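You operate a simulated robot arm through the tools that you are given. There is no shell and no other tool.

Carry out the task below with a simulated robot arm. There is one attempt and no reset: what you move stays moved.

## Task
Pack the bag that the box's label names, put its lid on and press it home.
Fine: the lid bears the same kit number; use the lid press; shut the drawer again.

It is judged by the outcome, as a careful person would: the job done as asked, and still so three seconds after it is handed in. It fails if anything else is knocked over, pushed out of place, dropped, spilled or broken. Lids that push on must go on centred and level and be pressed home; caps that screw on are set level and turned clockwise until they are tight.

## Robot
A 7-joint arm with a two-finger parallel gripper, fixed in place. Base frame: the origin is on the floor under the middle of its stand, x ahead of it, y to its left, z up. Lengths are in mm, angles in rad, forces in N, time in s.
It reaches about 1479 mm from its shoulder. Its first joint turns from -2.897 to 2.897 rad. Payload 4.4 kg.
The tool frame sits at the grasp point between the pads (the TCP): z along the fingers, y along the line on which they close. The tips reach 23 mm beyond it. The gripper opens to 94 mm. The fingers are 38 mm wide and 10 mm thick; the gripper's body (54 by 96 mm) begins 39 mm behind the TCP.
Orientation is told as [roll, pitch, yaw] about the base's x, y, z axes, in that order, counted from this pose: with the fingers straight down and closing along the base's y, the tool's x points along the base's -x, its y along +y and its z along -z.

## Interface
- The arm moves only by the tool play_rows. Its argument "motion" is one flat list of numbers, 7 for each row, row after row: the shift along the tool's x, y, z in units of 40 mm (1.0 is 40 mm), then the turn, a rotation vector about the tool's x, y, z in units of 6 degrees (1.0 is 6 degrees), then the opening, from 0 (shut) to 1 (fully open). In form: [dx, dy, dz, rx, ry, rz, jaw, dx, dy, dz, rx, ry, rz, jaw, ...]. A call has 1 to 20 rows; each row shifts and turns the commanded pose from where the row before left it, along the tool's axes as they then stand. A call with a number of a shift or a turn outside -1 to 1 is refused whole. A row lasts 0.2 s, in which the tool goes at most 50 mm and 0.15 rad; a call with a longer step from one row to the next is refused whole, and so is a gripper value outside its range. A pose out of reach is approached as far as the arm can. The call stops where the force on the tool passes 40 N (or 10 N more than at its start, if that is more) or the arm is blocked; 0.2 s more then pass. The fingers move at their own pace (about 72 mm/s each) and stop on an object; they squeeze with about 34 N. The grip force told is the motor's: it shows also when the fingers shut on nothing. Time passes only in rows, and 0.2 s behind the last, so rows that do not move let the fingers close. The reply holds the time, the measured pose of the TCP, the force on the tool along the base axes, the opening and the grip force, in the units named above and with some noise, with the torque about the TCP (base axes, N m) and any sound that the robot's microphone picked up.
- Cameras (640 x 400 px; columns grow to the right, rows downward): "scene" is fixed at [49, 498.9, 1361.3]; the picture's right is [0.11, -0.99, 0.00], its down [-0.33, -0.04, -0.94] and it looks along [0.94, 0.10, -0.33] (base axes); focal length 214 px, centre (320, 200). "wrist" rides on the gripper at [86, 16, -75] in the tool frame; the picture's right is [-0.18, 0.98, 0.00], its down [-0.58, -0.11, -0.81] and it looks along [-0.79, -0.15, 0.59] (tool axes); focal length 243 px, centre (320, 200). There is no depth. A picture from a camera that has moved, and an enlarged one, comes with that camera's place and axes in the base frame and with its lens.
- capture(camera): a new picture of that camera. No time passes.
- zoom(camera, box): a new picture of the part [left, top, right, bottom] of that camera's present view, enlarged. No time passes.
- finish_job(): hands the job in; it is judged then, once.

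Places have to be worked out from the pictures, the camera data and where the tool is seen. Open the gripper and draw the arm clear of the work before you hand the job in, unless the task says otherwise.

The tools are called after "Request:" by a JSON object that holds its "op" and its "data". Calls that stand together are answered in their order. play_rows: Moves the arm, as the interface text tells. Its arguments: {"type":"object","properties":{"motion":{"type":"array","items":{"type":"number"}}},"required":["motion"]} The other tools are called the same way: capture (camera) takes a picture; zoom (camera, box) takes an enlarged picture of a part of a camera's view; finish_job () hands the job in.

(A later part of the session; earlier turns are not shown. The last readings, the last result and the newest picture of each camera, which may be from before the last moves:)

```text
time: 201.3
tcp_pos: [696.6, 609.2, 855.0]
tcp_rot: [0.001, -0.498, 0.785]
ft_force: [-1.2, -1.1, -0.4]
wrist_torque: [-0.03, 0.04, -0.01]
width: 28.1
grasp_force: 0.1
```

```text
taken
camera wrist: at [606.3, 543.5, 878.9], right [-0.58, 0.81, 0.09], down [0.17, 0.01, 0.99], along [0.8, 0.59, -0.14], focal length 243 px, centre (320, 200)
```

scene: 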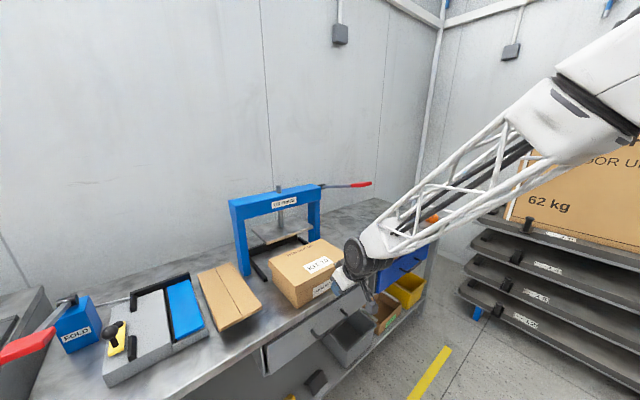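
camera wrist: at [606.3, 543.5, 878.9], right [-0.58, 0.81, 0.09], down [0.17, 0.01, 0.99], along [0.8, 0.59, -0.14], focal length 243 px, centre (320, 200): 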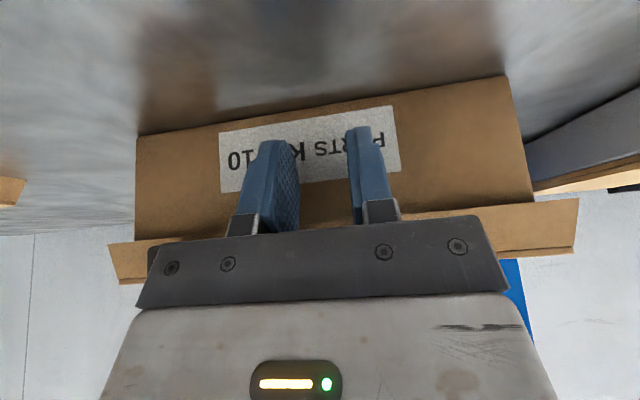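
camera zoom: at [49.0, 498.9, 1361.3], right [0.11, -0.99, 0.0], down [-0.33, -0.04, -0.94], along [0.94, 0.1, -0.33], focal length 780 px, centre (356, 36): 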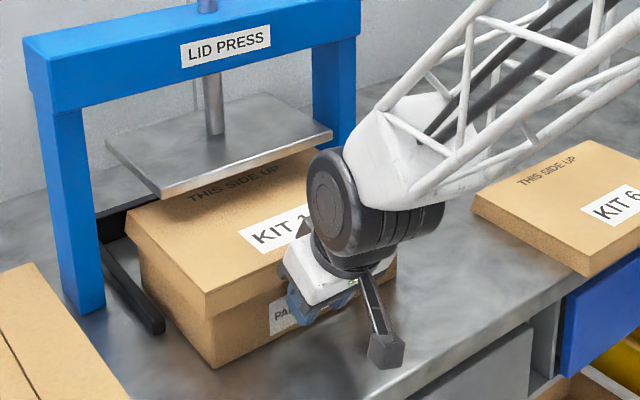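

It's sliding straight between the rails and under the plate. I'll continue another 80 mm.

Request:
{"op": "play_rows", "data": {"motion": [-0.176, 0, 0.096, 0, 0, 0, 0.3, -0.2, 0, 0.109, 0, 0, 0, 0.3, -0.2, 0, 0.109, 0, 0, 0, 0.3, -0.2, 0, 0.109, 0, 0, 0, 0.3, -0.2, 0, 0.109, 0, 0, 0, 0.3, -0.2, 0, 0.109, 0, 0, 0, 0.3, -0.2, 0, 0.109, 0, 0, 0, 0.3, -0.2, 0, 0.109, 0, 0, 0, 0.3, -0.15, 0, 0.082, 0, 0, 0, 0.3, 0, 0, 0, 0, 0, 0, 0.3]}}

Request:
{"op": "zoom", "data": {"camera": "scene", "box": [230, 180, 390, 290]}}

Request:
{"op": "capture", "data": {"camera": "wrist"}}

```text
time: 203.5
tcp_pos: [753.4, 664.8, 854.2]
tcp_rot: [0.0, -0.501, 0.785]
ft_force: [-0.9, -0.1, -0.2]
wrist_torque: [0.0, 0.04, 0.01]
width: 28.3
grasp_force: 0.0
```

```text
3.64 times, centred on (310, 235) of scene
camera zoom: at [49.0, 498.9, 1361.3], right [0.11, -0.99, 0.0], down [-0.33, -0.04, -0.94], along [0.94, 0.1, -0.33], focal length 780 px, centre (356, 73)
```

zoom: 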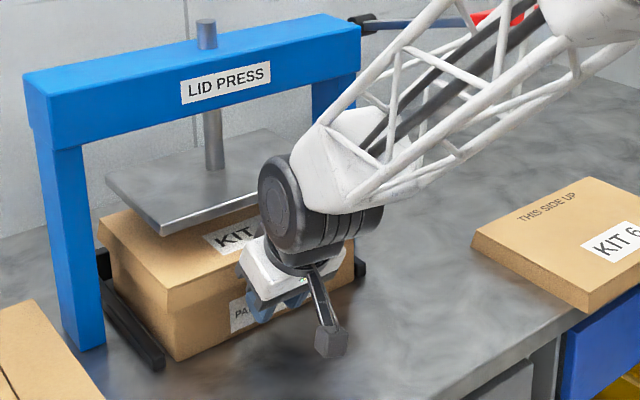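

```text
taken
camera wrist: at [662.8, 599.8, 877.9], right [-0.58, 0.81, 0.09], down [0.17, 0.01, 0.99], along [0.8, 0.59, -0.14], focal length 243 px, centre (320, 200)
```

wrist: 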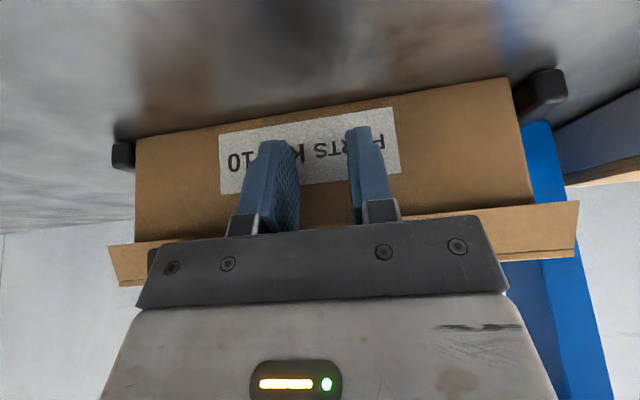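

The box sits between the two rails on both sides. Its back should be about 25–30 mm from the stop, so I'll push on slowly and watch the force.

Request:
{"op": "play_rows", "data": {"motion": [-0.1, 0, 0.055, 0, 0, 0, 0.3, -0.11, 0, 0.06, 0, 0, 0, 0.3, -0.11, 0, 0.06, 0, 0, 0, 0.3, -0.11, 0, 0.06, 0, 0, 0, 0.3, -0.11, 0, 0.06, 0, 0, 0, 0.3, 0, 0, 0, 0, 0, 0, 0.3]}}

Request:
{"op": "zoom", "data": {"camera": "scene", "box": [230, 180, 390, 290]}}

```text
time: 204.7
tcp_pos: [767.3, 679.4, 853.8]
tcp_rot: [0.003, -0.495, 0.785]
ft_force: [-12.9, -14.3, 10.5]
wrist_torque: [0.1, -0.01, -0.06]
width: 28.0
grasp_force: 0.0
stopped in row 5: the force on the tool passed its limit at 57 N (the readings are from after the stop); the commanded pose is now the measured one
```

```text
3.64 times, centred on (310, 235) of scene
camera zoom: at [49.0, 498.9, 1361.3], right [0.11, -0.99, 0.0], down [-0.33, -0.04, -0.94], along [0.94, 0.1, -0.33], focal length 780 px, centre (356, 73)
```

zoom: 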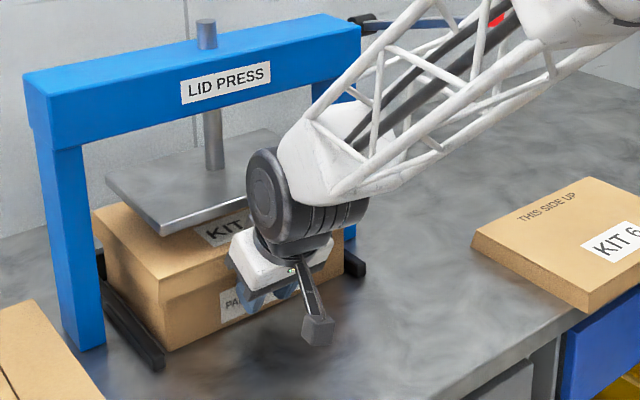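

The box is against the back stop (contact force acts right at the fingertips). I'll withdraw straight back, then rise and check the lid's seating and the lever.

Request:
{"op": "play_rows", "data": {"motion": [0.3, 0, -0.164, 0, 0, 0, 0.3, 0.7, 0, -0.38, 0, 0, 0, 0.3, 0.75, 0, -0.41, 0, 0, 0, 0.3, 0.75, 0, -0.41, 0, 0, 0, 0.3, 0.75, 0, -0.41, 0, 0, 0, 0.3, 0, 0, 0, 0, 0, 0, 0.3]}}

Request:
{"op": "capture", "data": {"camera": "wrist"}}

Request:
{"op": "zoom", "data": {"camera": "scene", "box": [230, 180, 390, 290]}}

```text
time: 206.1
tcp_pos: [663.4, 576.4, 854.4]
tcp_rot: [0.002, -0.497, 0.786]
ft_force: [-0.7, -0.6, -0.4]
wrist_torque: [0.01, 0.02, 0.02]
width: 28.2
grasp_force: 0.1
```

```text
taken
camera wrist: at [573.7, 511.3, 877.9], right [-0.58, 0.81, 0.09], down [0.17, 0.01, 0.99], along [0.8, 0.59, -0.14], focal length 243 px, centre (320, 200)
```

wrist: 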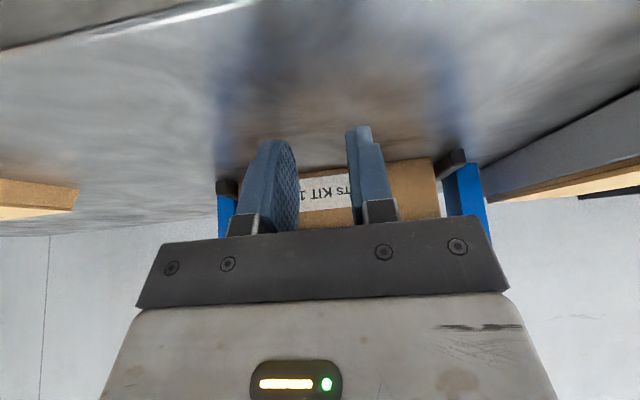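

```text
3.64 times, centred on (310, 235) of scene
camera zoom: at [49.0, 498.9, 1361.3], right [0.11, -0.99, 0.0], down [-0.33, -0.04, -0.94], along [0.94, 0.1, -0.33], focal length 780 px, centre (356, 73)
```

zoom: 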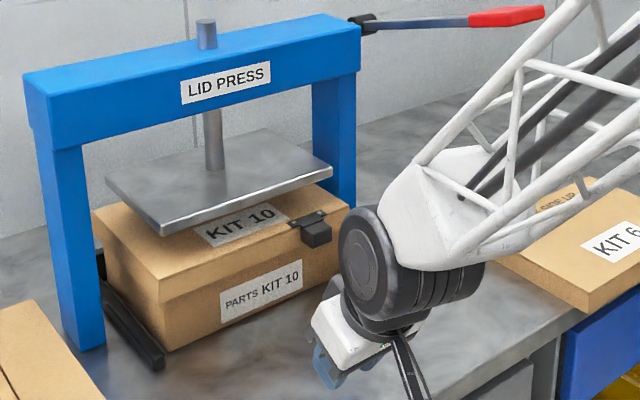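

The box and lid are square under the press. Now I'll straighten up, rise and move right to get a view of the lever from above.

Request:
{"op": "play_rows", "data": {"motion": [0.4, 0, -0.2, 0, 0.95, 0, 0, 0.4, 0, -0.2, 0, 0.95, 0, 0, 0.3, 0, -0.2, 0, 0.95, 0, 0, 0.3, 0, -0.2, 0, 0.95, 0, 0, 0, 0, -0.2, 0, 0.95, 0, 0, 0, -0.3, -0.9, 0, 0, 0, 0, 0, -0.3, -0.9, 0, 0, 0, 0, 0, -0.3, -0.9, 0, 0, 0, 0, 0, -0.3, -0.9, 0, 0, 0, 0, 0, -0.3, -0.9, 0, 0, 0, 0, 0, -0.3, -0.9, 0, 0, 0, 0, 0, -0.3, -0.9, 0, 0, 0, 0, 0, -0.3, -0.9, 0, 0, 0, 0, 0, 0, 0, 0, 0, 0, 0]}}

Request:
{"op": "capture", "data": {"camera": "wrist"}}

Request:
{"op": "capture", "data": {"camera": "scene"}}

```text
time: 209.1
tcp_pos: [689.1, 462.0, 1160.0]
tcp_rot: [0.002, 0.003, 0.787]
ft_force: [-0.8, -0.6, -0.1]
wrist_torque: [0.01, -0.02, 0.03]
width: 0.0
grasp_force: 34.1
```

```text
taken
camera wrist: at [616.0, 413.3, 1234.4], right [-0.57, 0.82, 0.0], down [0.49, 0.33, 0.81], along [0.66, 0.46, -0.59], focal length 243 px, centre (320, 200)
```

wrist: 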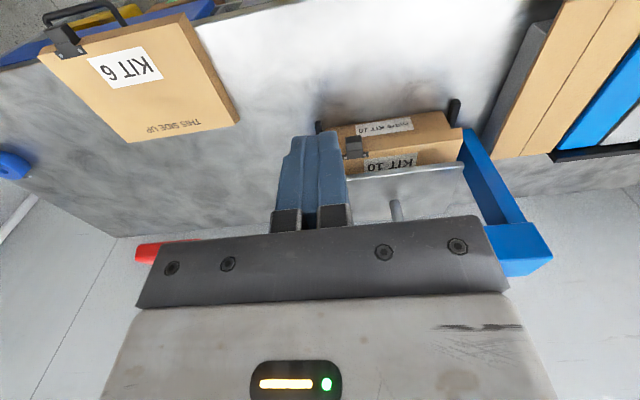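

```text
taken
```

scene: 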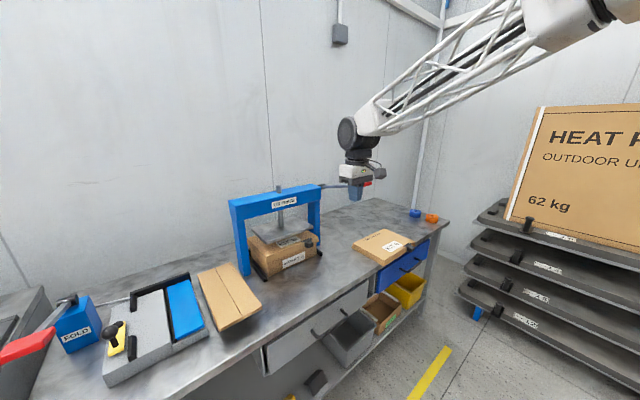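

The lever's red tip is just visible, but these two views are nearly parallel. I'll shift right and back to get a better baseline on the lever.

Request:
{"op": "play_rows", "data": {"motion": [0.55, -0.75, 0, 0, 0, 0, 0, 0.55, -0.75, 0, 0, 0, 0, 0, 0.55, -0.75, 0, 0, 0, 0, 0, 0.55, -0.75, 0, 0, 0, 0, 0, 0.55, -0.75, 0, 0, 0, 0, 0, 0.55, -0.75, 0, 0, 0, 0, 0, 0.55, -0.75, 0, 0, 0, 0, 0, 0, -0.9, 0, 0, 0, 0, 0, 0, -0.6, 0, 0, 0, 0, 0, 0, 0, 0, 0, 0, 0, 0]}}

Request:
{"op": "capture", "data": {"camera": "wrist"}}

Request:
{"op": "zoom", "data": {"camera": "scene", "box": [300, 165, 400, 225]}}

```text
time: 211.3
tcp_pos: [774.4, 162.9, 1157.8]
tcp_rot: [0.002, 0.003, 0.786]
ft_force: [0.7, -0.4, 0.2]
wrist_torque: [0.02, 0.04, -0.02]
width: 0.1
grasp_force: 33.6
```

```text
taken
camera wrist: at [700.5, 113.9, 1232.7], right [-0.57, 0.82, 0.0], down [0.49, 0.33, 0.81], along [0.66, 0.46, -0.59], focal length 243 px, centre (320, 200)
```

wrist: 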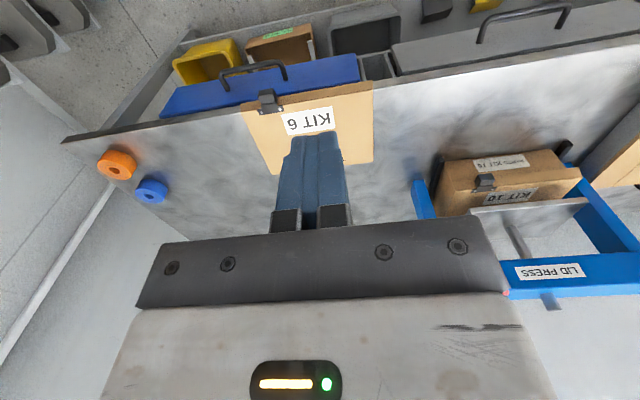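

```text
6.40 times, centred on (350, 195) of scene
camera zoom: at [49.0, 498.9, 1361.3], right [0.11, -0.99, 0.0], down [-0.33, -0.04, -0.94], along [0.94, 0.1, -0.33], focal length 1373 px, centre (128, 232)
```

zoom: 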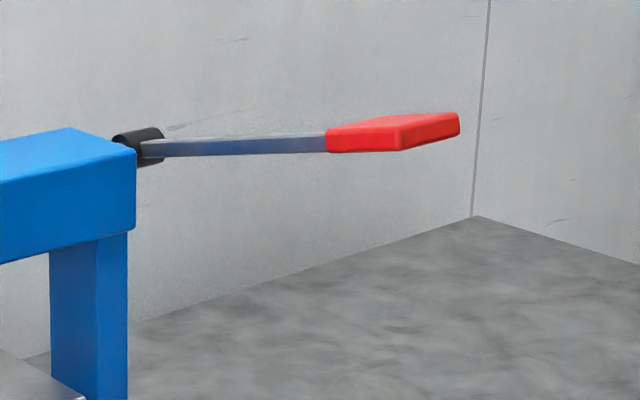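

The lever points toward the robot. Triangulated, the red grip's front end spans X 268–311 at Y≈872, z≈1150–1170, with the pivot near Y 1130, z 1091. I'll rise and come above it with the jaw open for a closer look.

Request:
{"op": "play_rows", "data": {"motion": [0, 0, -0.94, 0, 0, 0, 1, 0, 0, -0.94, 0, 0, 0, 1, -0.6, 0.71, -0.1, 0, 0, 0, 1, -0.6, 0.71, 0, 0, 0, 0, 1, -0.6, 0.71, 0, 0, 0, 0, 1, -0.6, 0.71, 0, 0, 0, 0, 1, -0.6, 0.71, 0, 0, 0, 0, 1, 0, 0, 0, 0, 0, 0, 1]}}

Request:
{"op": "capture", "data": {"camera": "wrist"}}

Request:
{"op": "zoom", "data": {"camera": "wrist", "box": [220, 100, 440, 240]}}

Request:
{"op": "capture", "data": {"camera": "scene"}}

```text
time: 213.1
tcp_pos: [757.0, 346.3, 1239.1]
tcp_rot: [0.003, 0.003, 0.787]
ft_force: [0.9, 0.5, -0.2]
wrist_torque: [0.0, -0.05, -0.01]
width: 94.1
grasp_force: 0.0
```

```text
taken
camera wrist: at [683.8, 297.4, 1314.3], right [-0.57, 0.82, 0.0], down [0.49, 0.33, 0.81], along [0.66, 0.46, -0.59], focal length 243 px, centre (320, 200)
```

wrist: 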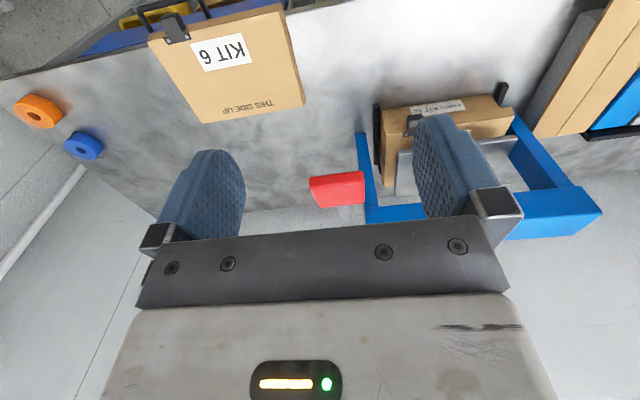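

```text
2.86 times, centred on (330, 170) of wrist
camera zoom: at [683.8, 297.4, 1314.3], right [-0.57, 0.82, 0.0], down [0.49, 0.33, 0.81], along [0.66, 0.46, -0.59], focal length 693 px, centre (291, 286)
```

zoom: 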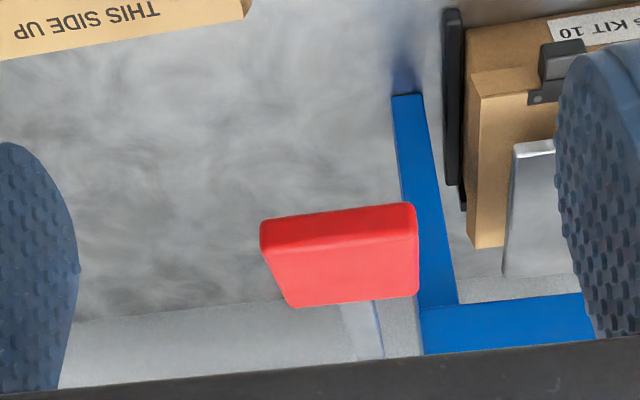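

```text
taken
```

scene: 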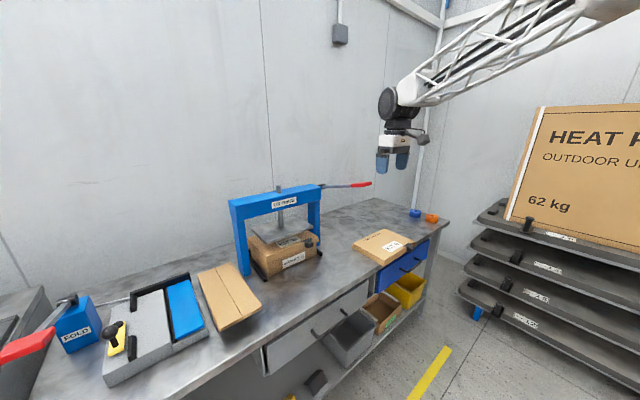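

Triangulation agrees well: the red grip spans X 265–315, Y 870–925, with its top at z≈1167 at the front end. I'll move over its middle (290, 895).

Request:
{"op": "play_rows", "data": {"motion": [-0.8, 0, 0, 0, 0, 0, 1, -0.95, 0, 0, 0, 0, 0, 1, -0.95, 0, 0.2, 0, 0, 0, 1, -0.17, 0, 0.4, 0, 0, 0, 1, 0, 0, 0, 0, 0, 0, 1]}}

Request:
{"op": "capture", "data": {"camera": "wrist"}}

Request:
{"op": "zoom", "data": {"camera": "scene", "box": [320, 130, 440, 220]}}

```text
time: 214.3
tcp_pos: [835.0, 431.4, 1214.7]
tcp_rot: [0.003, 0.001, 0.788]
ft_force: [0.7, 0.3, 0.4]
wrist_torque: [0.01, 0.04, 0.02]
width: 94.1
grasp_force: 0.0
```

```text
taken
camera wrist: at [763.0, 382.9, 1289.2], right [-0.57, 0.82, 0.0], down [0.49, 0.33, 0.81], along [0.66, 0.46, -0.59], focal length 243 px, centre (320, 200)
```

wrist: 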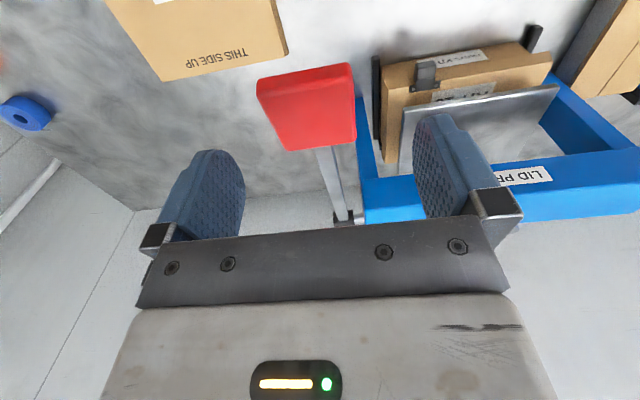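

```text
4.44 times, centred on (380, 175) of scene
camera zoom: at [49.0, 498.9, 1361.3], right [0.11, -0.99, 0.0], down [-0.33, -0.04, -0.94], along [0.94, 0.1, -0.33], focal length 953 px, centre (53, 311)
```

zoom: 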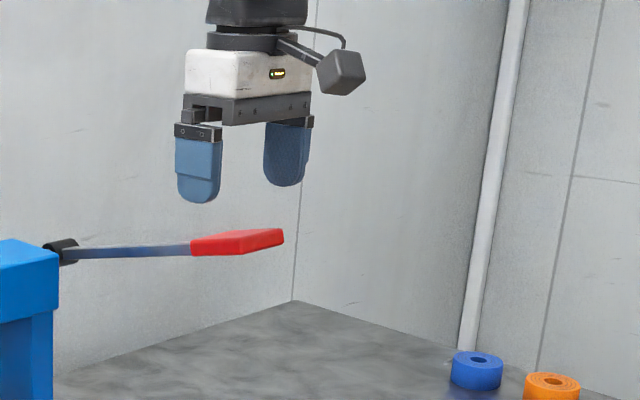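

The grip is right below, centred at X≈289. I'll shift 4 mm right and lower so the pads straddle the grip at z≈1150.

Request:
{"op": "play_rows", "data": {"motion": [0, -0.1, 0.45, 0, 0, 0, 1, 0, 0, 0.6, 0, 0, 0, 1, 0, 0, 0.55, 0, 0, 0, 1, 0, 0, 0, 0, 0, 0, 1]}}

Request:
{"op": "zoom", "data": {"camera": "scene", "box": [320, 130, 440, 220]}}

Request:
{"op": "capture", "data": {"camera": "wrist"}}

```text
time: 215.3
tcp_pos: [838.8, 427.3, 1149.9]
tcp_rot: [0.001, 0.004, 0.789]
ft_force: [0.8, 0.0, -0.3]
wrist_torque: [0.05, -0.02, -0.04]
width: 94.1
grasp_force: 0.1
```

```text
4.44 times, centred on (380, 175) of scene
camera zoom: at [49.0, 498.9, 1361.3], right [0.11, -0.99, 0.0], down [-0.33, -0.04, -0.94], along [0.94, 0.1, -0.33], focal length 953 px, centre (53, 311)
```

zoom: 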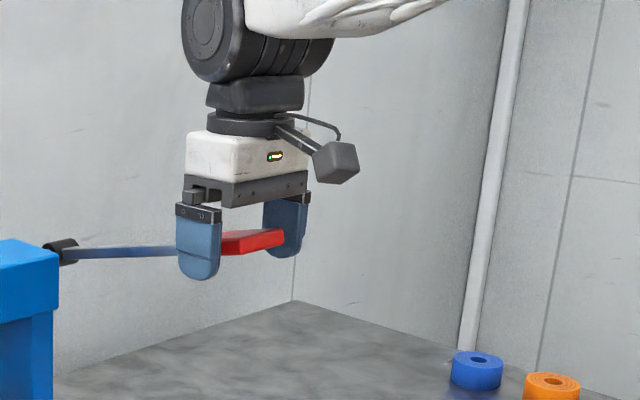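

```text
taken
camera wrist: at [767.0, 379.3, 1224.8], right [-0.57, 0.82, 0.0], down [0.49, 0.33, 0.81], along [0.66, 0.46, -0.59], focal length 243 px, centre (320, 200)
```

wrist: 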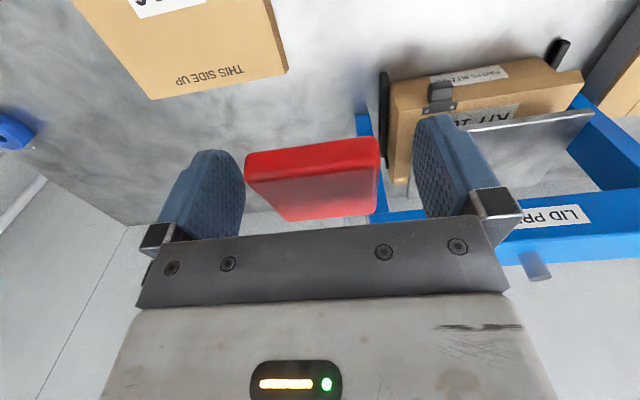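

The red grip sits between the fingers. Closing on it.

Request:
{"op": "play_rows", "data": {"motion": [0, 0, 0, 0, 0, 0, 0.6, 0, 0, 0, 0, 0, 0, 0.3, 0, 0, 0, 0, 0, 0, 0, 0, 0, 0, 0, 0, 0, 0, 0, 0, 0, 0, 0, 0, 0]}}

Request:
{"op": "capture", "data": {"camera": "wrist"}}

```text
time: 216.5
tcp_pos: [840.2, 426.4, 1150.8]
tcp_rot: [0.002, 0.002, 0.785]
ft_force: [24.2, -13.6, -1.8]
wrist_torque: [-0.26, -0.7, -0.83]
width: 56.0
grasp_force: 44.7
```

```text
taken
camera wrist: at [767.6, 378.7, 1224.8], right [-0.57, 0.82, 0.0], down [0.49, 0.33, 0.81], along [0.66, 0.46, -0.59], focal length 243 px, centre (320, 200)
```

wrist: 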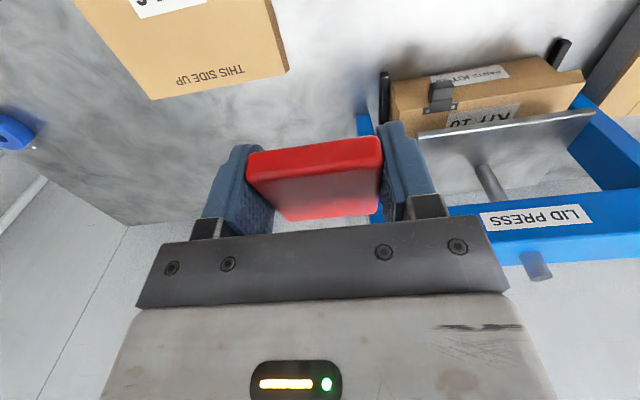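

Gripped at 56 mm but with 27 N of side load, so the grip centre is a little further right. I'll shift right a few mm to relieve it.

Request:
{"op": "play_rows", "data": {"motion": [0, -0.06, 0, 0, 0, 0, 0, 0, -0.04, 0, 0, 0, 0, 0, 0, 0, 0, 0, 0, 0, 0]}}

```text
time: 217.2
tcp_pos: [841.2, 428.0, 1150.2]
tcp_rot: [0.004, 0.002, 0.788]
ft_force: [-6.1, 9.2, -0.8]
wrist_torque: [-0.57, -0.32, -1.32]
width: 56.0
grasp_force: 45.0
stopped in row 3: the force on the tool passed its limit at 43 N (the readings are from after the stop); the commanded pose is now the measured one
```

The side load is now small. From both cameras the lever pivots at about (Y 1132, z 1089), so the grip follows an arc of about 242 mm radius. I'll start pulling down gently along it.

Request:
{"op": "play_rows", "data": {"motion": [0.03, 0, 0.12, 0, 0, 0, 0, 0.025, 0, 0.12, 0, 0, 0, 0, 0.025, 0, 0.12, 0, 0, 0, 0, 0.022, 0, 0.12, 0, 0, 0, 0, 0, 0, 0, 0, 0, 0, 0]}}

Request:
{"op": "zoom", "data": {"camera": "scene", "box": [225, 160, 405, 290]}}

```text
time: 218.4
tcp_pos: [838.6, 423.4, 1131.7]
tcp_rot: [0.004, 0.003, 0.79]
ft_force: [-21.6, 1.2, 8.2]
wrist_torque: [0.41, -1.18, -1.34]
width: 55.8
grasp_force: 45.0
```

```text
3.08 times, centred on (315, 225) of scene
camera zoom: at [49.0, 498.9, 1361.3], right [0.11, -0.99, 0.0], down [-0.33, -0.04, -0.94], along [0.94, 0.1, -0.33], focal length 660 px, centre (335, 123)
```

zoom: 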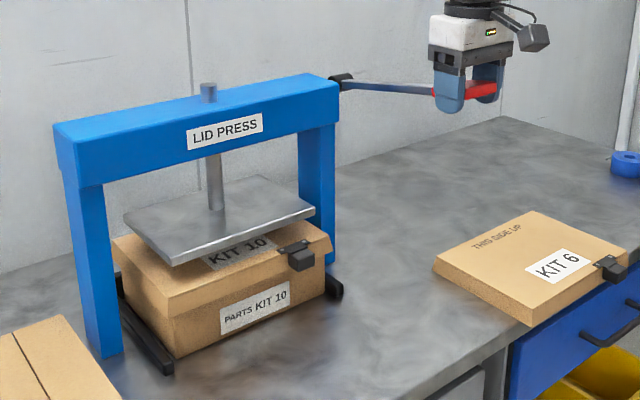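

The lever is following, with a light 8 N vertical reaction. I'll correct the small side loads and continue the arc.

Request:
{"op": "play_rows", "data": {"motion": [0.05, 0.03, 0.11, 0, 0, 0, 0, 0.02, 0, 0.12, 0, 0, 0, 0, 0.015, 0, 0.12, 0, 0, 0, 0, 0.012, 0, 0.12, 0, 0, 0, 0, 0, 0, 0, 0, 0, 0, 0]}}

```text
time: 219.6
tcp_pos: [834.3, 421.2, 1112.6]
tcp_rot: [0.005, 0.003, 0.789]
ft_force: [14.6, 8.4, 5.2]
wrist_torque: [0.6, -1.44, -1.32]
width: 55.9
grasp_force: 45.2
```

Now slightly the other way, so the true arc is in between. I'll continue down with a tiny forward correction.

Request:
{"op": "play_rows", "data": {"motion": [-0.03, 0, 0.12, 0, 0, 0, 0, 0, 0, 0.13, 0, 0, 0, 0, 0, 0, 0.13, 0, 0, 0, 0, -0.003, 0, 0.13, 0, 0, 0, 0, -0.006, 0, 0.13, 0, 0, 0, 0, 0, 0, 0, 0, 0, 0, 0]}}

Request:
{"op": "zoom", "data": {"camera": "scene", "box": [225, 160, 405, 290]}}

```text
time: 221.0
tcp_pos: [835.2, 422.8, 1086.6]
tcp_rot: [0.004, 0.0, 0.788]
ft_force: [15.1, -19.4, 7.3]
wrist_torque: [0.5, -1.48, -1.56]
width: 56.0
grasp_force: 44.9
```

```text
3.08 times, centred on (315, 225) of scene
camera zoom: at [49.0, 498.9, 1361.3], right [0.11, -0.99, 0.0], down [-0.33, -0.04, -0.94], along [0.94, 0.1, -0.33], focal length 660 px, centre (335, 123)
```

zoom: 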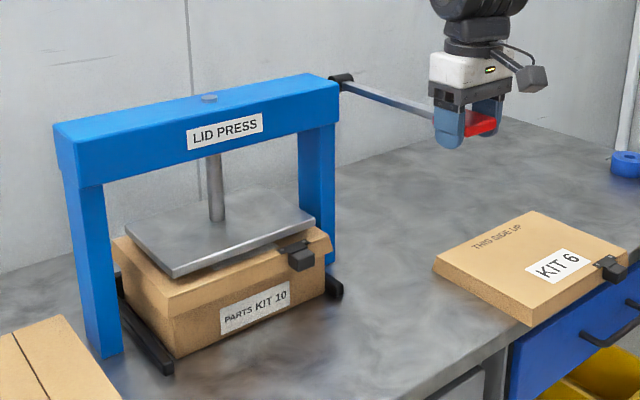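

The plate is coming down. I'll keep following the arc, watching for the plate meeting the lid.

Request:
{"op": "play_rows", "data": {"motion": [-0.003, -0.03, 0.12, 0, 0, 0, 0, -0.006, 0, 0.125, 0, 0, 0, 0, -0.009, 0, 0.125, 0, 0, 0, 0, -0.012, 0, 0.125, 0, 0, 0, 0, -0.014, 0, 0.125, 0, 0, 0, 0, 0, 0, 0, 0, 0, 0, 0]}}

Request:
{"op": "zoom", "data": {"camera": "scene", "box": [225, 180, 345, 290]}}

```text
time: 222.4
tcp_pos: [836.6, 423.7, 1063.1]
tcp_rot: [0.006, 0.002, 0.789]
ft_force: [1.5, -15.5, 6.0]
wrist_torque: [0.64, -0.64, -1.6]
width: 56.1
grasp_force: 44.9
```

```text
3.64 times, centred on (285, 235) of scene
camera zoom: at [49.0, 498.9, 1361.3], right [0.11, -0.99, 0.0], down [-0.33, -0.04, -0.94], along [0.94, 0.1, -0.33], focal length 780 px, centre (447, 73)
```

zoom: 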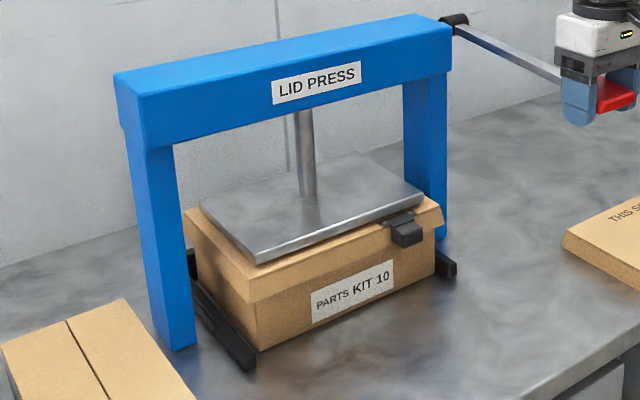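

The plate is almost on the lid. I'll continue in small steps and watch the vertical reaction.

Request:
{"op": "play_rows", "data": {"motion": [-0.012, -0.01, 0.11, 0, 0, 0, 0, -0.016, 0, 0.11, 0, 0, 0, 0, -0.018, 0, 0.11, 0, 0, 0, 0, -0.02, 0, 0.11, 0, 0, 0, 0, 0, 0, 0, 0, 0, 0, 0]}}

Request:
{"op": "zoom", "data": {"camera": "scene", "box": [225, 180, 345, 290]}}

```text
time: 223.3
tcp_pos: [839.0, 425.3, 1048.1]
tcp_rot: [0.005, 0.003, 0.787]
ft_force: [-17.9, -7.0, 8.2]
wrist_torque: [-0.57, 0.54, -1.14]
width: 55.7
grasp_force: 45.2
stopped in row 4: the force on the tool passed its limit at 42 N (the readings are from after the stop); the commanded pose is now the measured one
```

```text
3.64 times, centred on (285, 235) of scene
camera zoom: at [49.0, 498.9, 1361.3], right [0.11, -0.99, 0.0], down [-0.33, -0.04, -0.94], along [0.94, 0.1, -0.33], focal length 780 px, centre (447, 73)
```

zoom: 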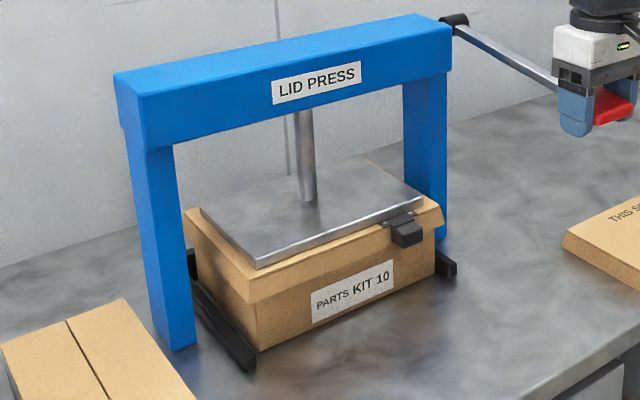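

The plate has met the lid (42 N). I'll trim out the side load and keep pressing in small steps.

Request:
{"op": "play_rows", "data": {"motion": [0.03, 0, 0.02, 0, 0, 0, 0, 0, 0, 0.05, 0, 0, 0, 0, -0.008, 0, 0.05, 0, 0, 0, 0, -0.008, 0, 0.05, 0, 0, 0, 0, 0, 0, 0, 0, 0, 0, 0]}}

Request:
{"op": "zoom", "data": {"camera": "scene", "box": [225, 180, 345, 290]}}

```text
time: 224.7
tcp_pos: [838.0, 425.9, 1041.9]
tcp_rot: [0.005, 0.001, 0.789]
ft_force: [4.0, 6.4, 0.7]
wrist_torque: [-0.47, 1.14, -1.24]
width: 55.8
grasp_force: 44.7
stopped in row 5: the force on the tool passed its limit at 40 N (the readings are from after the stop); the commanded pose is now the measured one
```

```text
3.64 times, centred on (285, 235) of scene
camera zoom: at [49.0, 498.9, 1361.3], right [0.11, -0.99, 0.0], down [-0.33, -0.04, -0.94], along [0.94, 0.1, -0.33], focal length 780 px, centre (447, 73)
```

zoom: 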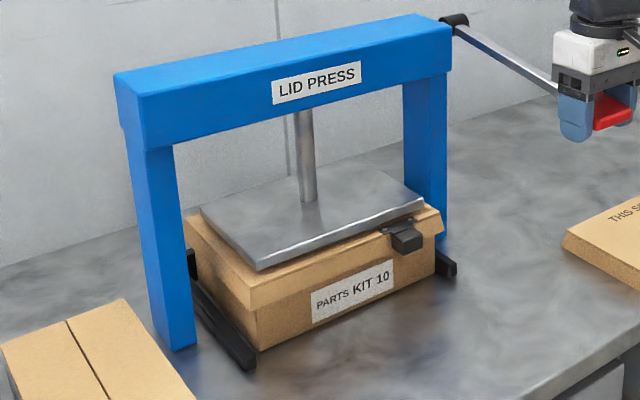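

The lid is going down with the plate. I'll keep pressing.

Request:
{"op": "play_rows", "data": {"motion": [-0.005, 0, 0.04, 0, 0, 0, 0, -0.009, 0, 0.06, 0, 0, 0, 0, -0.01, 0, 0.06, 0, 0, 0, 0, -0.01, 0, 0.06, 0, 0, 0, 0, -0.01, 0, 0.05, 0, 0, 0, 0, 0, 0, 0, 0, 0, 0, 0]}}

Request:
{"op": "zoom", "data": {"camera": "scene", "box": [225, 180, 345, 290]}}

```text
time: 226.1
tcp_pos: [839.7, 427.6, 1031.3]
tcp_rot: [0.005, 0.003, 0.79]
ft_force: [-30.0, 13.4, 6.7]
wrist_torque: [0.74, -1.0, -1.22]
width: 56.0
grasp_force: 45.1
```

```text
3.64 times, centred on (285, 235) of scene
camera zoom: at [49.0, 498.9, 1361.3], right [0.11, -0.99, 0.0], down [-0.33, -0.04, -0.94], along [0.94, 0.1, -0.33], focal length 780 px, centre (447, 73)
```

zoom: 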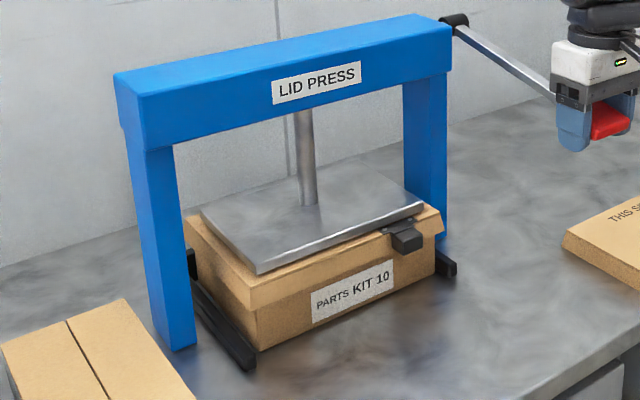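

Progress with low vertical force. I'll trim the side load and continue.

Request:
{"op": "play_rows", "data": {"motion": [0.01, 0.045, 0.02, 0, 0, 0, 0, -0.01, 0, 0.06, 0, 0, 0, 0, -0.012, 0, 0.06, 0, 0, 0, 0, -0.013, 0, 0.06, 0, 0, 0, 0, -0.013, 0, 0.05, 0, 0, 0, 0, 0, 0, 0, 0, 0, 0, 0]}}

Request:
{"op": "zoom", "data": {"camera": "scene", "box": [245, 215, 345, 290]}}

```text
time: 227.4
tcp_pos: [842.7, 428.6, 1024.1]
tcp_rot: [0.003, -0.001, 0.787]
ft_force: [10.6, -2.3, -0.7]
wrist_torque: [-0.75, 1.05, -1.31]
width: 56.0
grasp_force: 44.8
stopped in row 6: the force on the tool passed its limit at 46 N (the readings are from after the stop); the commanded pose is now the measured one
```

```text
5.33 times, centred on (295, 252) of scene
camera zoom: at [49.0, 498.9, 1361.3], right [0.11, -0.99, 0.0], down [-0.33, -0.04, -0.94], along [0.94, 0.1, -0.33], focal length 1144 px, centre (453, -80)
```

zoom: 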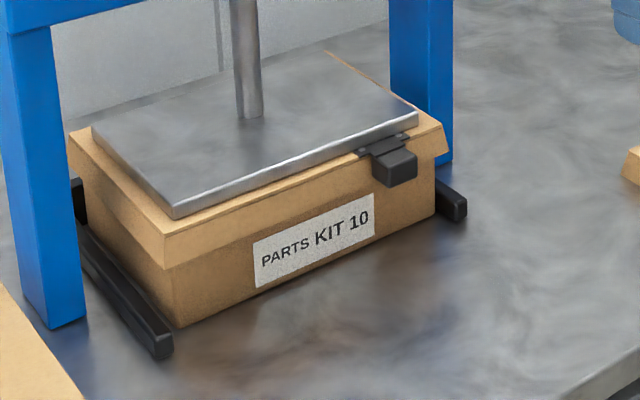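

Still no click. I'll keep pressing.

Request:
{"op": "play_rows", "data": {"motion": [-0.008, 0, 0.04, 0, 0, 0, 0, -0.012, 0, 0.06, 0, 0, 0, 0, -0.013, 0, 0.06, 0, 0, 0, 0, -0.014, 0, 0.06, 0, 0, 0, 0, 0, 0, 0, 0, 0, 0, 0]}}

Request:
{"op": "zoom", "data": {"camera": "scene", "box": [245, 215, 345, 290]}}

```text
time: 228.1
tcp_pos: [841.0, 429.0, 1021.9]
tcp_rot: [0.004, -0.006, 0.785]
ft_force: [-13.6, -11.1, 10.7]
wrist_torque: [0.32, 0.32, -1.8]
width: 56.0
grasp_force: 45.6
stopped in row 3: the force on the tool passed its limit at 41 N (the readings are from after the stop); the commanded pose is now the measured one
```

```text
5.33 times, centred on (295, 252) of scene
camera zoom: at [49.0, 498.9, 1361.3], right [0.11, -0.99, 0.0], down [-0.33, -0.04, -0.94], along [0.94, 0.1, -0.33], focal length 1144 px, centre (453, -80)
```

zoom: 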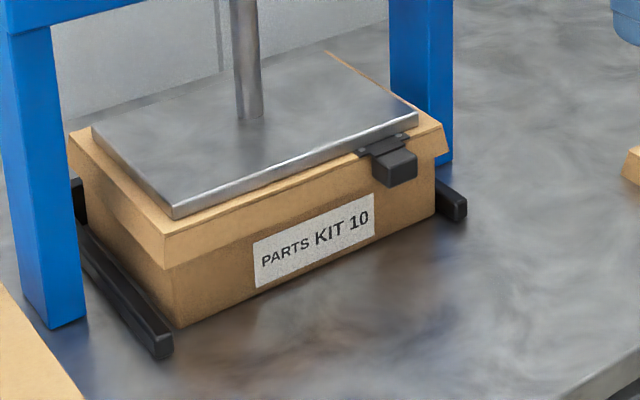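

It's stiffening at z≈1022, about 12 mm of lid travel by the lever angle. I'll trim the side load and press again to see if it's bottomed.

Request:
{"op": "play_rows", "data": {"motion": [0.03, 0, 0.01, 0, 0, 0, 0, 0, 0, 0.03, 0, 0, 0, 0, 0, 0, 0.03, 0, 0, 0, 0, 0, 0, 0.03, 0, 0, 0, 0, 0, 0, 0.03, 0, 0, 0, 0, 0, 0, 0.03, 0, 0, 0, 0, 0, 0, 0, 0, 0, 0, 0]}}

```text
time: 229.1
tcp_pos: [840.7, 428.4, 1021.4]
tcp_rot: [0.001, -0.012, 0.788]
ft_force: [-13.1, -8.0, 11.3]
wrist_torque: [-0.09, 0.38, -1.24]
width: 55.9
grasp_force: 45.0
stopped in row 4: the force on the tool passed its limit at 45 N (the readings are from after the stop); the commanded pose is now the measured one
```

It has bottomed: 45 N moves it only half a millimetre, and the lid has come down about 6–7 mm onto the rim. I'll give one slightly firmer press to be sure, then check.

Request:
{"op": "play_rows", "data": {"motion": [0.02, 0, 0.01, 0, 0, 0, 0, 0, 0, 0.13, 0, 0, 0, 0, 0, 0, 0.05, 0, 0, 0, 0]}}

Request:
{"op": "zoom", "data": {"camera": "scene", "box": [245, 215, 345, 290]}}

Request:
{"op": "capture", "data": {"camera": "wrist"}}

```text
time: 229.7
tcp_pos: [841.8, 427.1, 1021.6]
tcp_rot: [0.0, -0.012, 0.788]
ft_force: [-18.6, -8.5, 11.1]
wrist_torque: [0.43, 0.67, -1.85]
width: 56.1
grasp_force: 45.5
stopped in row 2: the force on the tool passed its limit at 45 N (the readings are from after the stop); the commanded pose is now the measured one
```

```text
5.33 times, centred on (295, 252) of scene
camera zoom: at [49.0, 498.9, 1361.3], right [0.11, -0.99, 0.0], down [-0.33, -0.04, -0.94], along [0.94, 0.1, -0.33], focal length 1144 px, centre (453, -80)
```

zoom: 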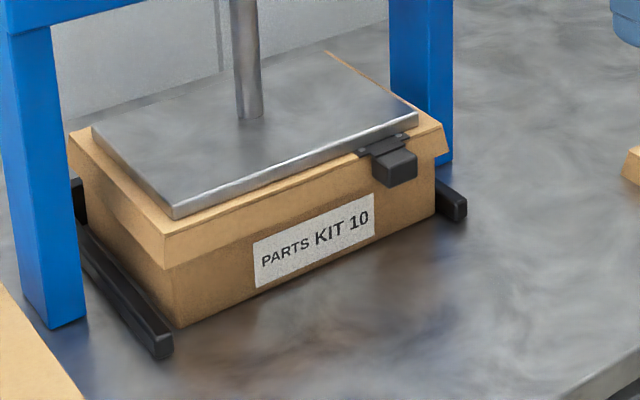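

```text
taken
camera wrist: at [768.3, 379.4, 1094.9], right [-0.57, 0.82, 0.0], down [0.48, 0.33, 0.81], along [0.67, 0.46, -0.58], focal length 243 px, centre (320, 200)
```

wrist: 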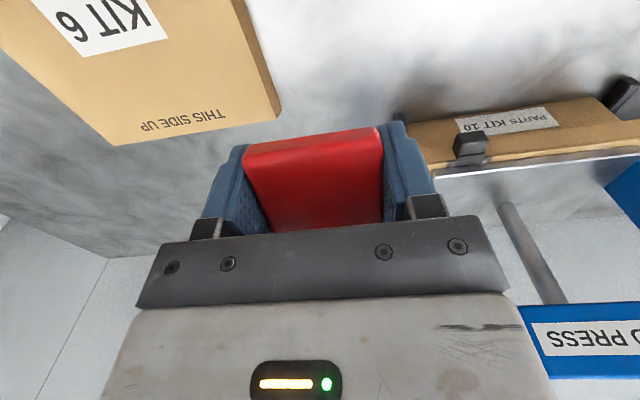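

No more movement: the lid is bottomed and sits level under the plate. I'll now raise the lever back along the same arc.

Request:
{"op": "play_rows", "data": {"motion": [0.02, 0, -0.1, 0, 0, 0, 0, 0.04, 0, -0.15, 0, 0, 0, 0, 0.034, 0, -0.15, 0, 0, 0, 0, 0.03, 0, -0.15, 0, 0, 0, 0, 0.026, 0, -0.15, 0, 0, 0, 0, 0.022, 0, -0.15, 0, 0, 0, 0, 0.016, 0, -0.15, 0, 0, 0, 0, 0.01, 0, -0.15, 0, 0, 0, 0, 0, 0, 0, 0, 0, 0, 0]}}

Request:
{"op": "zoom", "data": {"camera": "scene", "box": [225, 160, 405, 290]}}

```text
time: 231.7
tcp_pos: [836.7, 423.2, 1066.8]
tcp_rot: [-0.001, -0.012, 0.787]
ft_force: [-15.7, -1.1, -3.6]
wrist_torque: [-0.59, 1.14, -1.46]
width: 55.9
grasp_force: 44.8
```

```text
3.08 times, centred on (315, 225) of scene
camera zoom: at [49.0, 498.9, 1361.3], right [0.11, -0.99, 0.0], down [-0.33, -0.04, -0.94], along [0.94, 0.1, -0.33], focal length 660 px, centre (335, 123)
```

zoom: 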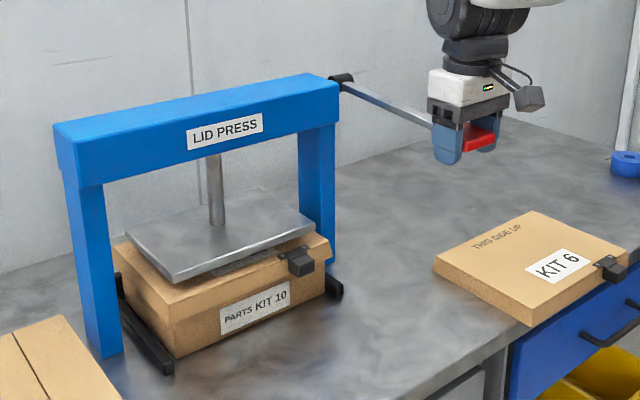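

The plate lifts off and the lid stays down. I'll continue raising the lever to where it started.

Request:
{"op": "play_rows", "data": {"motion": [0.008, 0.01, -0.15, 0, 0, 0, 0, 0.006, 0, -0.15, 0, 0, 0, 0, 0.004, 0, -0.15, 0, 0, 0, 0, 0, 0, -0.15, 0, 0, 0, 0, -0.003, 0, -0.15, 0, 0, 0, 0, -0.008, 0, -0.15, 0, 0, 0, 0, -0.012, 0, -0.15, 0, 0, 0, 0, -0.016, 0, -0.15, 0, 0, 0, 0, -0.02, 0, -0.15, 0, 0, 0, 0, -0.024, 0, -0.15, 0, 0, 0, 0, -0.028, 0, -0.15, 0, 0, 0, 0, -0.032, 0, -0.15, 0, 0, 0, 0, -0.034, 0, -0.14, 0, 0, 0, 0, 0, 0, 0, 0, 0, 0, 0]}}

Request:
{"op": "zoom", "data": {"camera": "scene", "box": [225, 160, 405, 290]}}

```text
time: 234.7
tcp_pos: [840.0, 426.7, 1145.6]
tcp_rot: [0.0, -0.013, 0.788]
ft_force: [-2.3, 26.7, -8.2]
wrist_torque: [-0.9, 0.5, -1.67]
width: 55.7
grasp_force: 45.3
```

```text
3.08 times, centred on (315, 225) of scene
camera zoom: at [49.0, 498.9, 1361.3], right [0.11, -0.99, 0.0], down [-0.33, -0.04, -0.94], along [0.94, 0.1, -0.33], focal length 660 px, centre (335, 123)
```

zoom: 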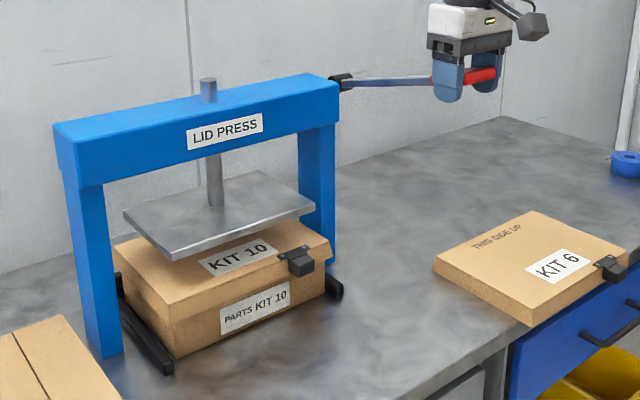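

The lever is back up and the plate is clear. I'll raise the last few mm, open the gripper and check that the lever stays put.

Request:
{"op": "play_rows", "data": {"motion": [-0.035, 0.02, -0.08, 0, 0, 0, 0, 0, 0, 0, 0, 0, 0, 0, 0, 0, 0, 0, 0, 0, 0.6, 0, 0, 0, 0, 0, 0, 1, 0, 0, 0, 0, 0, 0, 1, 0, 0, 0, 0, 0, 0, 1]}}

Request:
{"op": "zoom", "data": {"camera": "scene", "box": [225, 160, 405, 290]}}

```text
time: 236.1
tcp_pos: [840.3, 426.6, 1147.4]
tcp_rot: [-0.001, -0.013, 0.789]
ft_force: [0.0, 0.0, 0.1]
wrist_torque: [-0.01, 0.01, -0.03]
width: 94.2
grasp_force: 0.0
```

```text
3.08 times, centred on (315, 225) of scene
camera zoom: at [49.0, 498.9, 1361.3], right [0.11, -0.99, 0.0], down [-0.33, -0.04, -0.94], along [0.94, 0.1, -0.33], focal length 660 px, centre (335, 123)
```

zoom: 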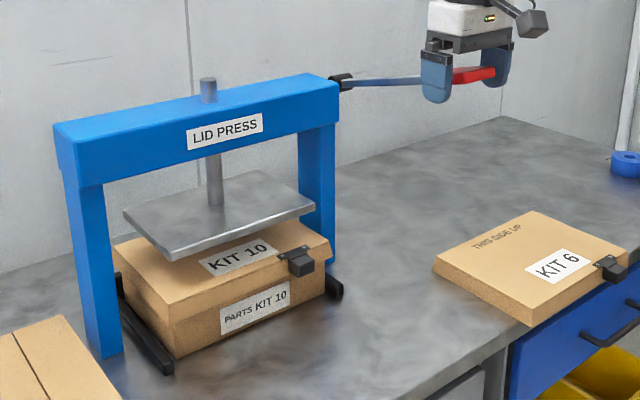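

The lever holds its position on its own. I'll rise clear of it and back off, then inspect the lid.

Request:
{"op": "play_rows", "data": {"motion": [0, 0, -0.5, 0, 0, 0, 1, 0, 0, -0.8, 0, 0, 0, 1, 0, 0, -0.9, 0, 0, 0, 1, 0.9, 0, 0, 0, 0, 0, 1, 0.9, 0, 0, 0, 0, 0, 1, 0.9, 0, 0, 0, 0, 0, 1, 0.9, 0, 0, 0, 0, 0, 1, 0.7, 0.6, 0.3, 0, 0, 0, 1, 0, 0.9, 0.4, 0, 0, 0, 1, 0, 0.9, 0.4, 0, 0, 0, 1, 0, 0.9, 0.4, 0, 0, 0, 1, 0, 0.6, 0.4, 0, 0, 0, 1, 0, 0, 0, 0, 0, 0, 1]}}

Request:
{"op": "capture", "data": {"camera": "wrist"}}

Request:
{"op": "zoom", "data": {"camera": "scene", "box": [245, 205, 345, 280]}}

Request:
{"op": "capture", "data": {"camera": "scene"}}

```text
time: 238.9
tcp_pos: [607.5, 416.0, 1157.6]
tcp_rot: [-0.001, -0.012, 0.788]
ft_force: [0.3, 0.2, -0.1]
wrist_torque: [-0.03, -0.01, -0.03]
width: 94.3
grasp_force: 0.1
```

```text
taken
camera wrist: at [534.9, 366.9, 1230.8], right [-0.57, 0.82, 0.0], down [0.48, 0.33, 0.81], along [0.67, 0.46, -0.58], focal length 243 px, centre (320, 200)
```

wrist: 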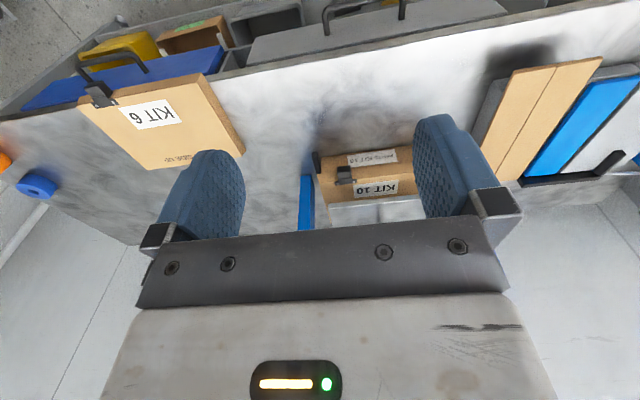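

```text
5.33 times, centred on (295, 242) of scene
camera zoom: at [49.0, 498.9, 1361.3], right [0.11, -0.99, 0.0], down [-0.33, -0.04, -0.94], along [0.94, 0.1, -0.33], focal length 1144 px, centre (453, -27)
```

zoom: 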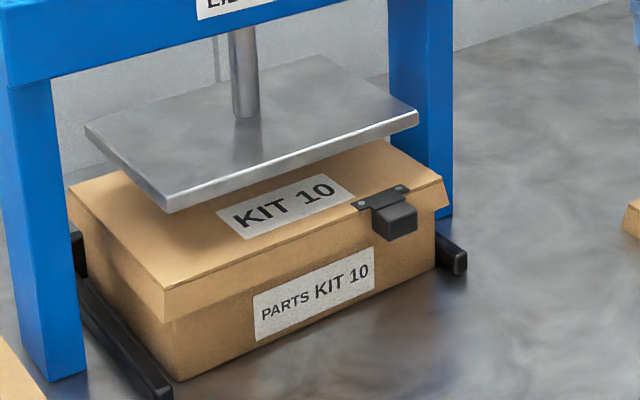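

```text
taken
```

scene: 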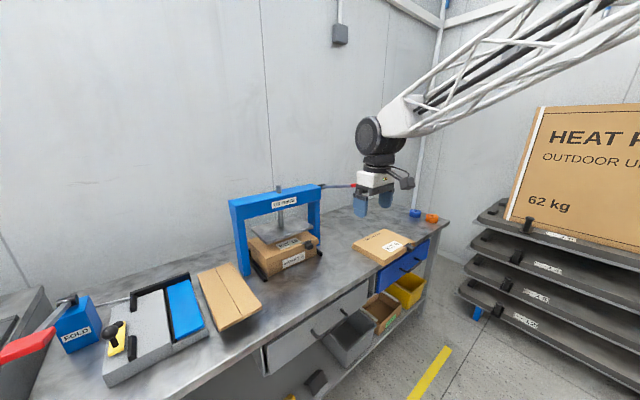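

The lid stayed at its pressed height after the plate lifted. I'll take a closer front view to confirm it's level and fully home.

Request:
{"op": "play_rows", "data": {"motion": [-0.2, 0.4, 0.8, 0, 0, 0, 0, -0.2, 0.4, 0.9, 0, 0, 0, 0, -0.2, 0.4, 0.9, 0, 0, 0, 0, -0.2, 0.4, 0.9, 0, -0.4, 0, 0, 0, 0.3, 0.9, 0, -0.7, 0, 0, 0, 0, 0.6, 0, -0.7, 0, 0, 0, 0, 0, 0, -0.7, 0, 0, 0, 0, 0, 0, -0.7, 0, 0, 0, 0, 0, 0, -0.6, 0, 0, 0, 0, 0, 0, 0, 0, 0]}}

Request:
{"op": "capture", "data": {"camera": "wrist"}}

Request:
{"op": "zoom", "data": {"camera": "wrist", "box": [200, 60, 480, 230]}}

```text
time: 241.1
tcp_pos: [581.0, 497.5, 959.8]
tcp_rot: [-0.001, -0.41, 0.789]
ft_force: [-0.1, -0.4, -0.4]
wrist_torque: [0.0, 0.01, 0.01]
width: 0.2
grasp_force: 33.5
```

```text
taken
camera wrist: at [492.4, 432.9, 991.9], right [-0.58, 0.81, 0.07], down [0.23, 0.07, 0.97], along [0.78, 0.58, -0.23], focal length 243 px, centre (320, 200)
```

wrist: 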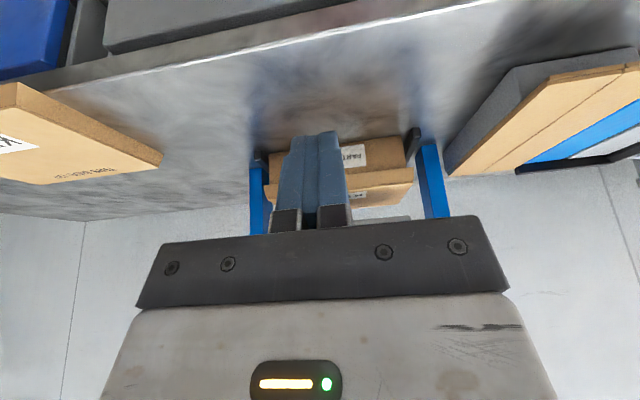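

```text
2.29 times, centred on (340, 145) of wrist
camera zoom: at [492.4, 432.9, 991.9], right [-0.58, 0.81, 0.07], down [0.23, 0.07, 0.97], along [0.78, 0.58, -0.23], focal length 555 px, centre (274, 326)
```

zoom: 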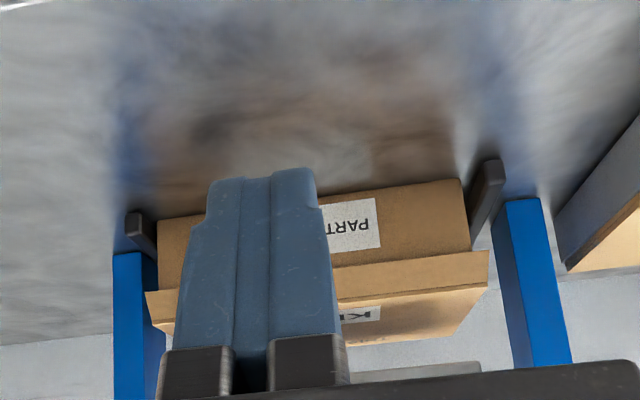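

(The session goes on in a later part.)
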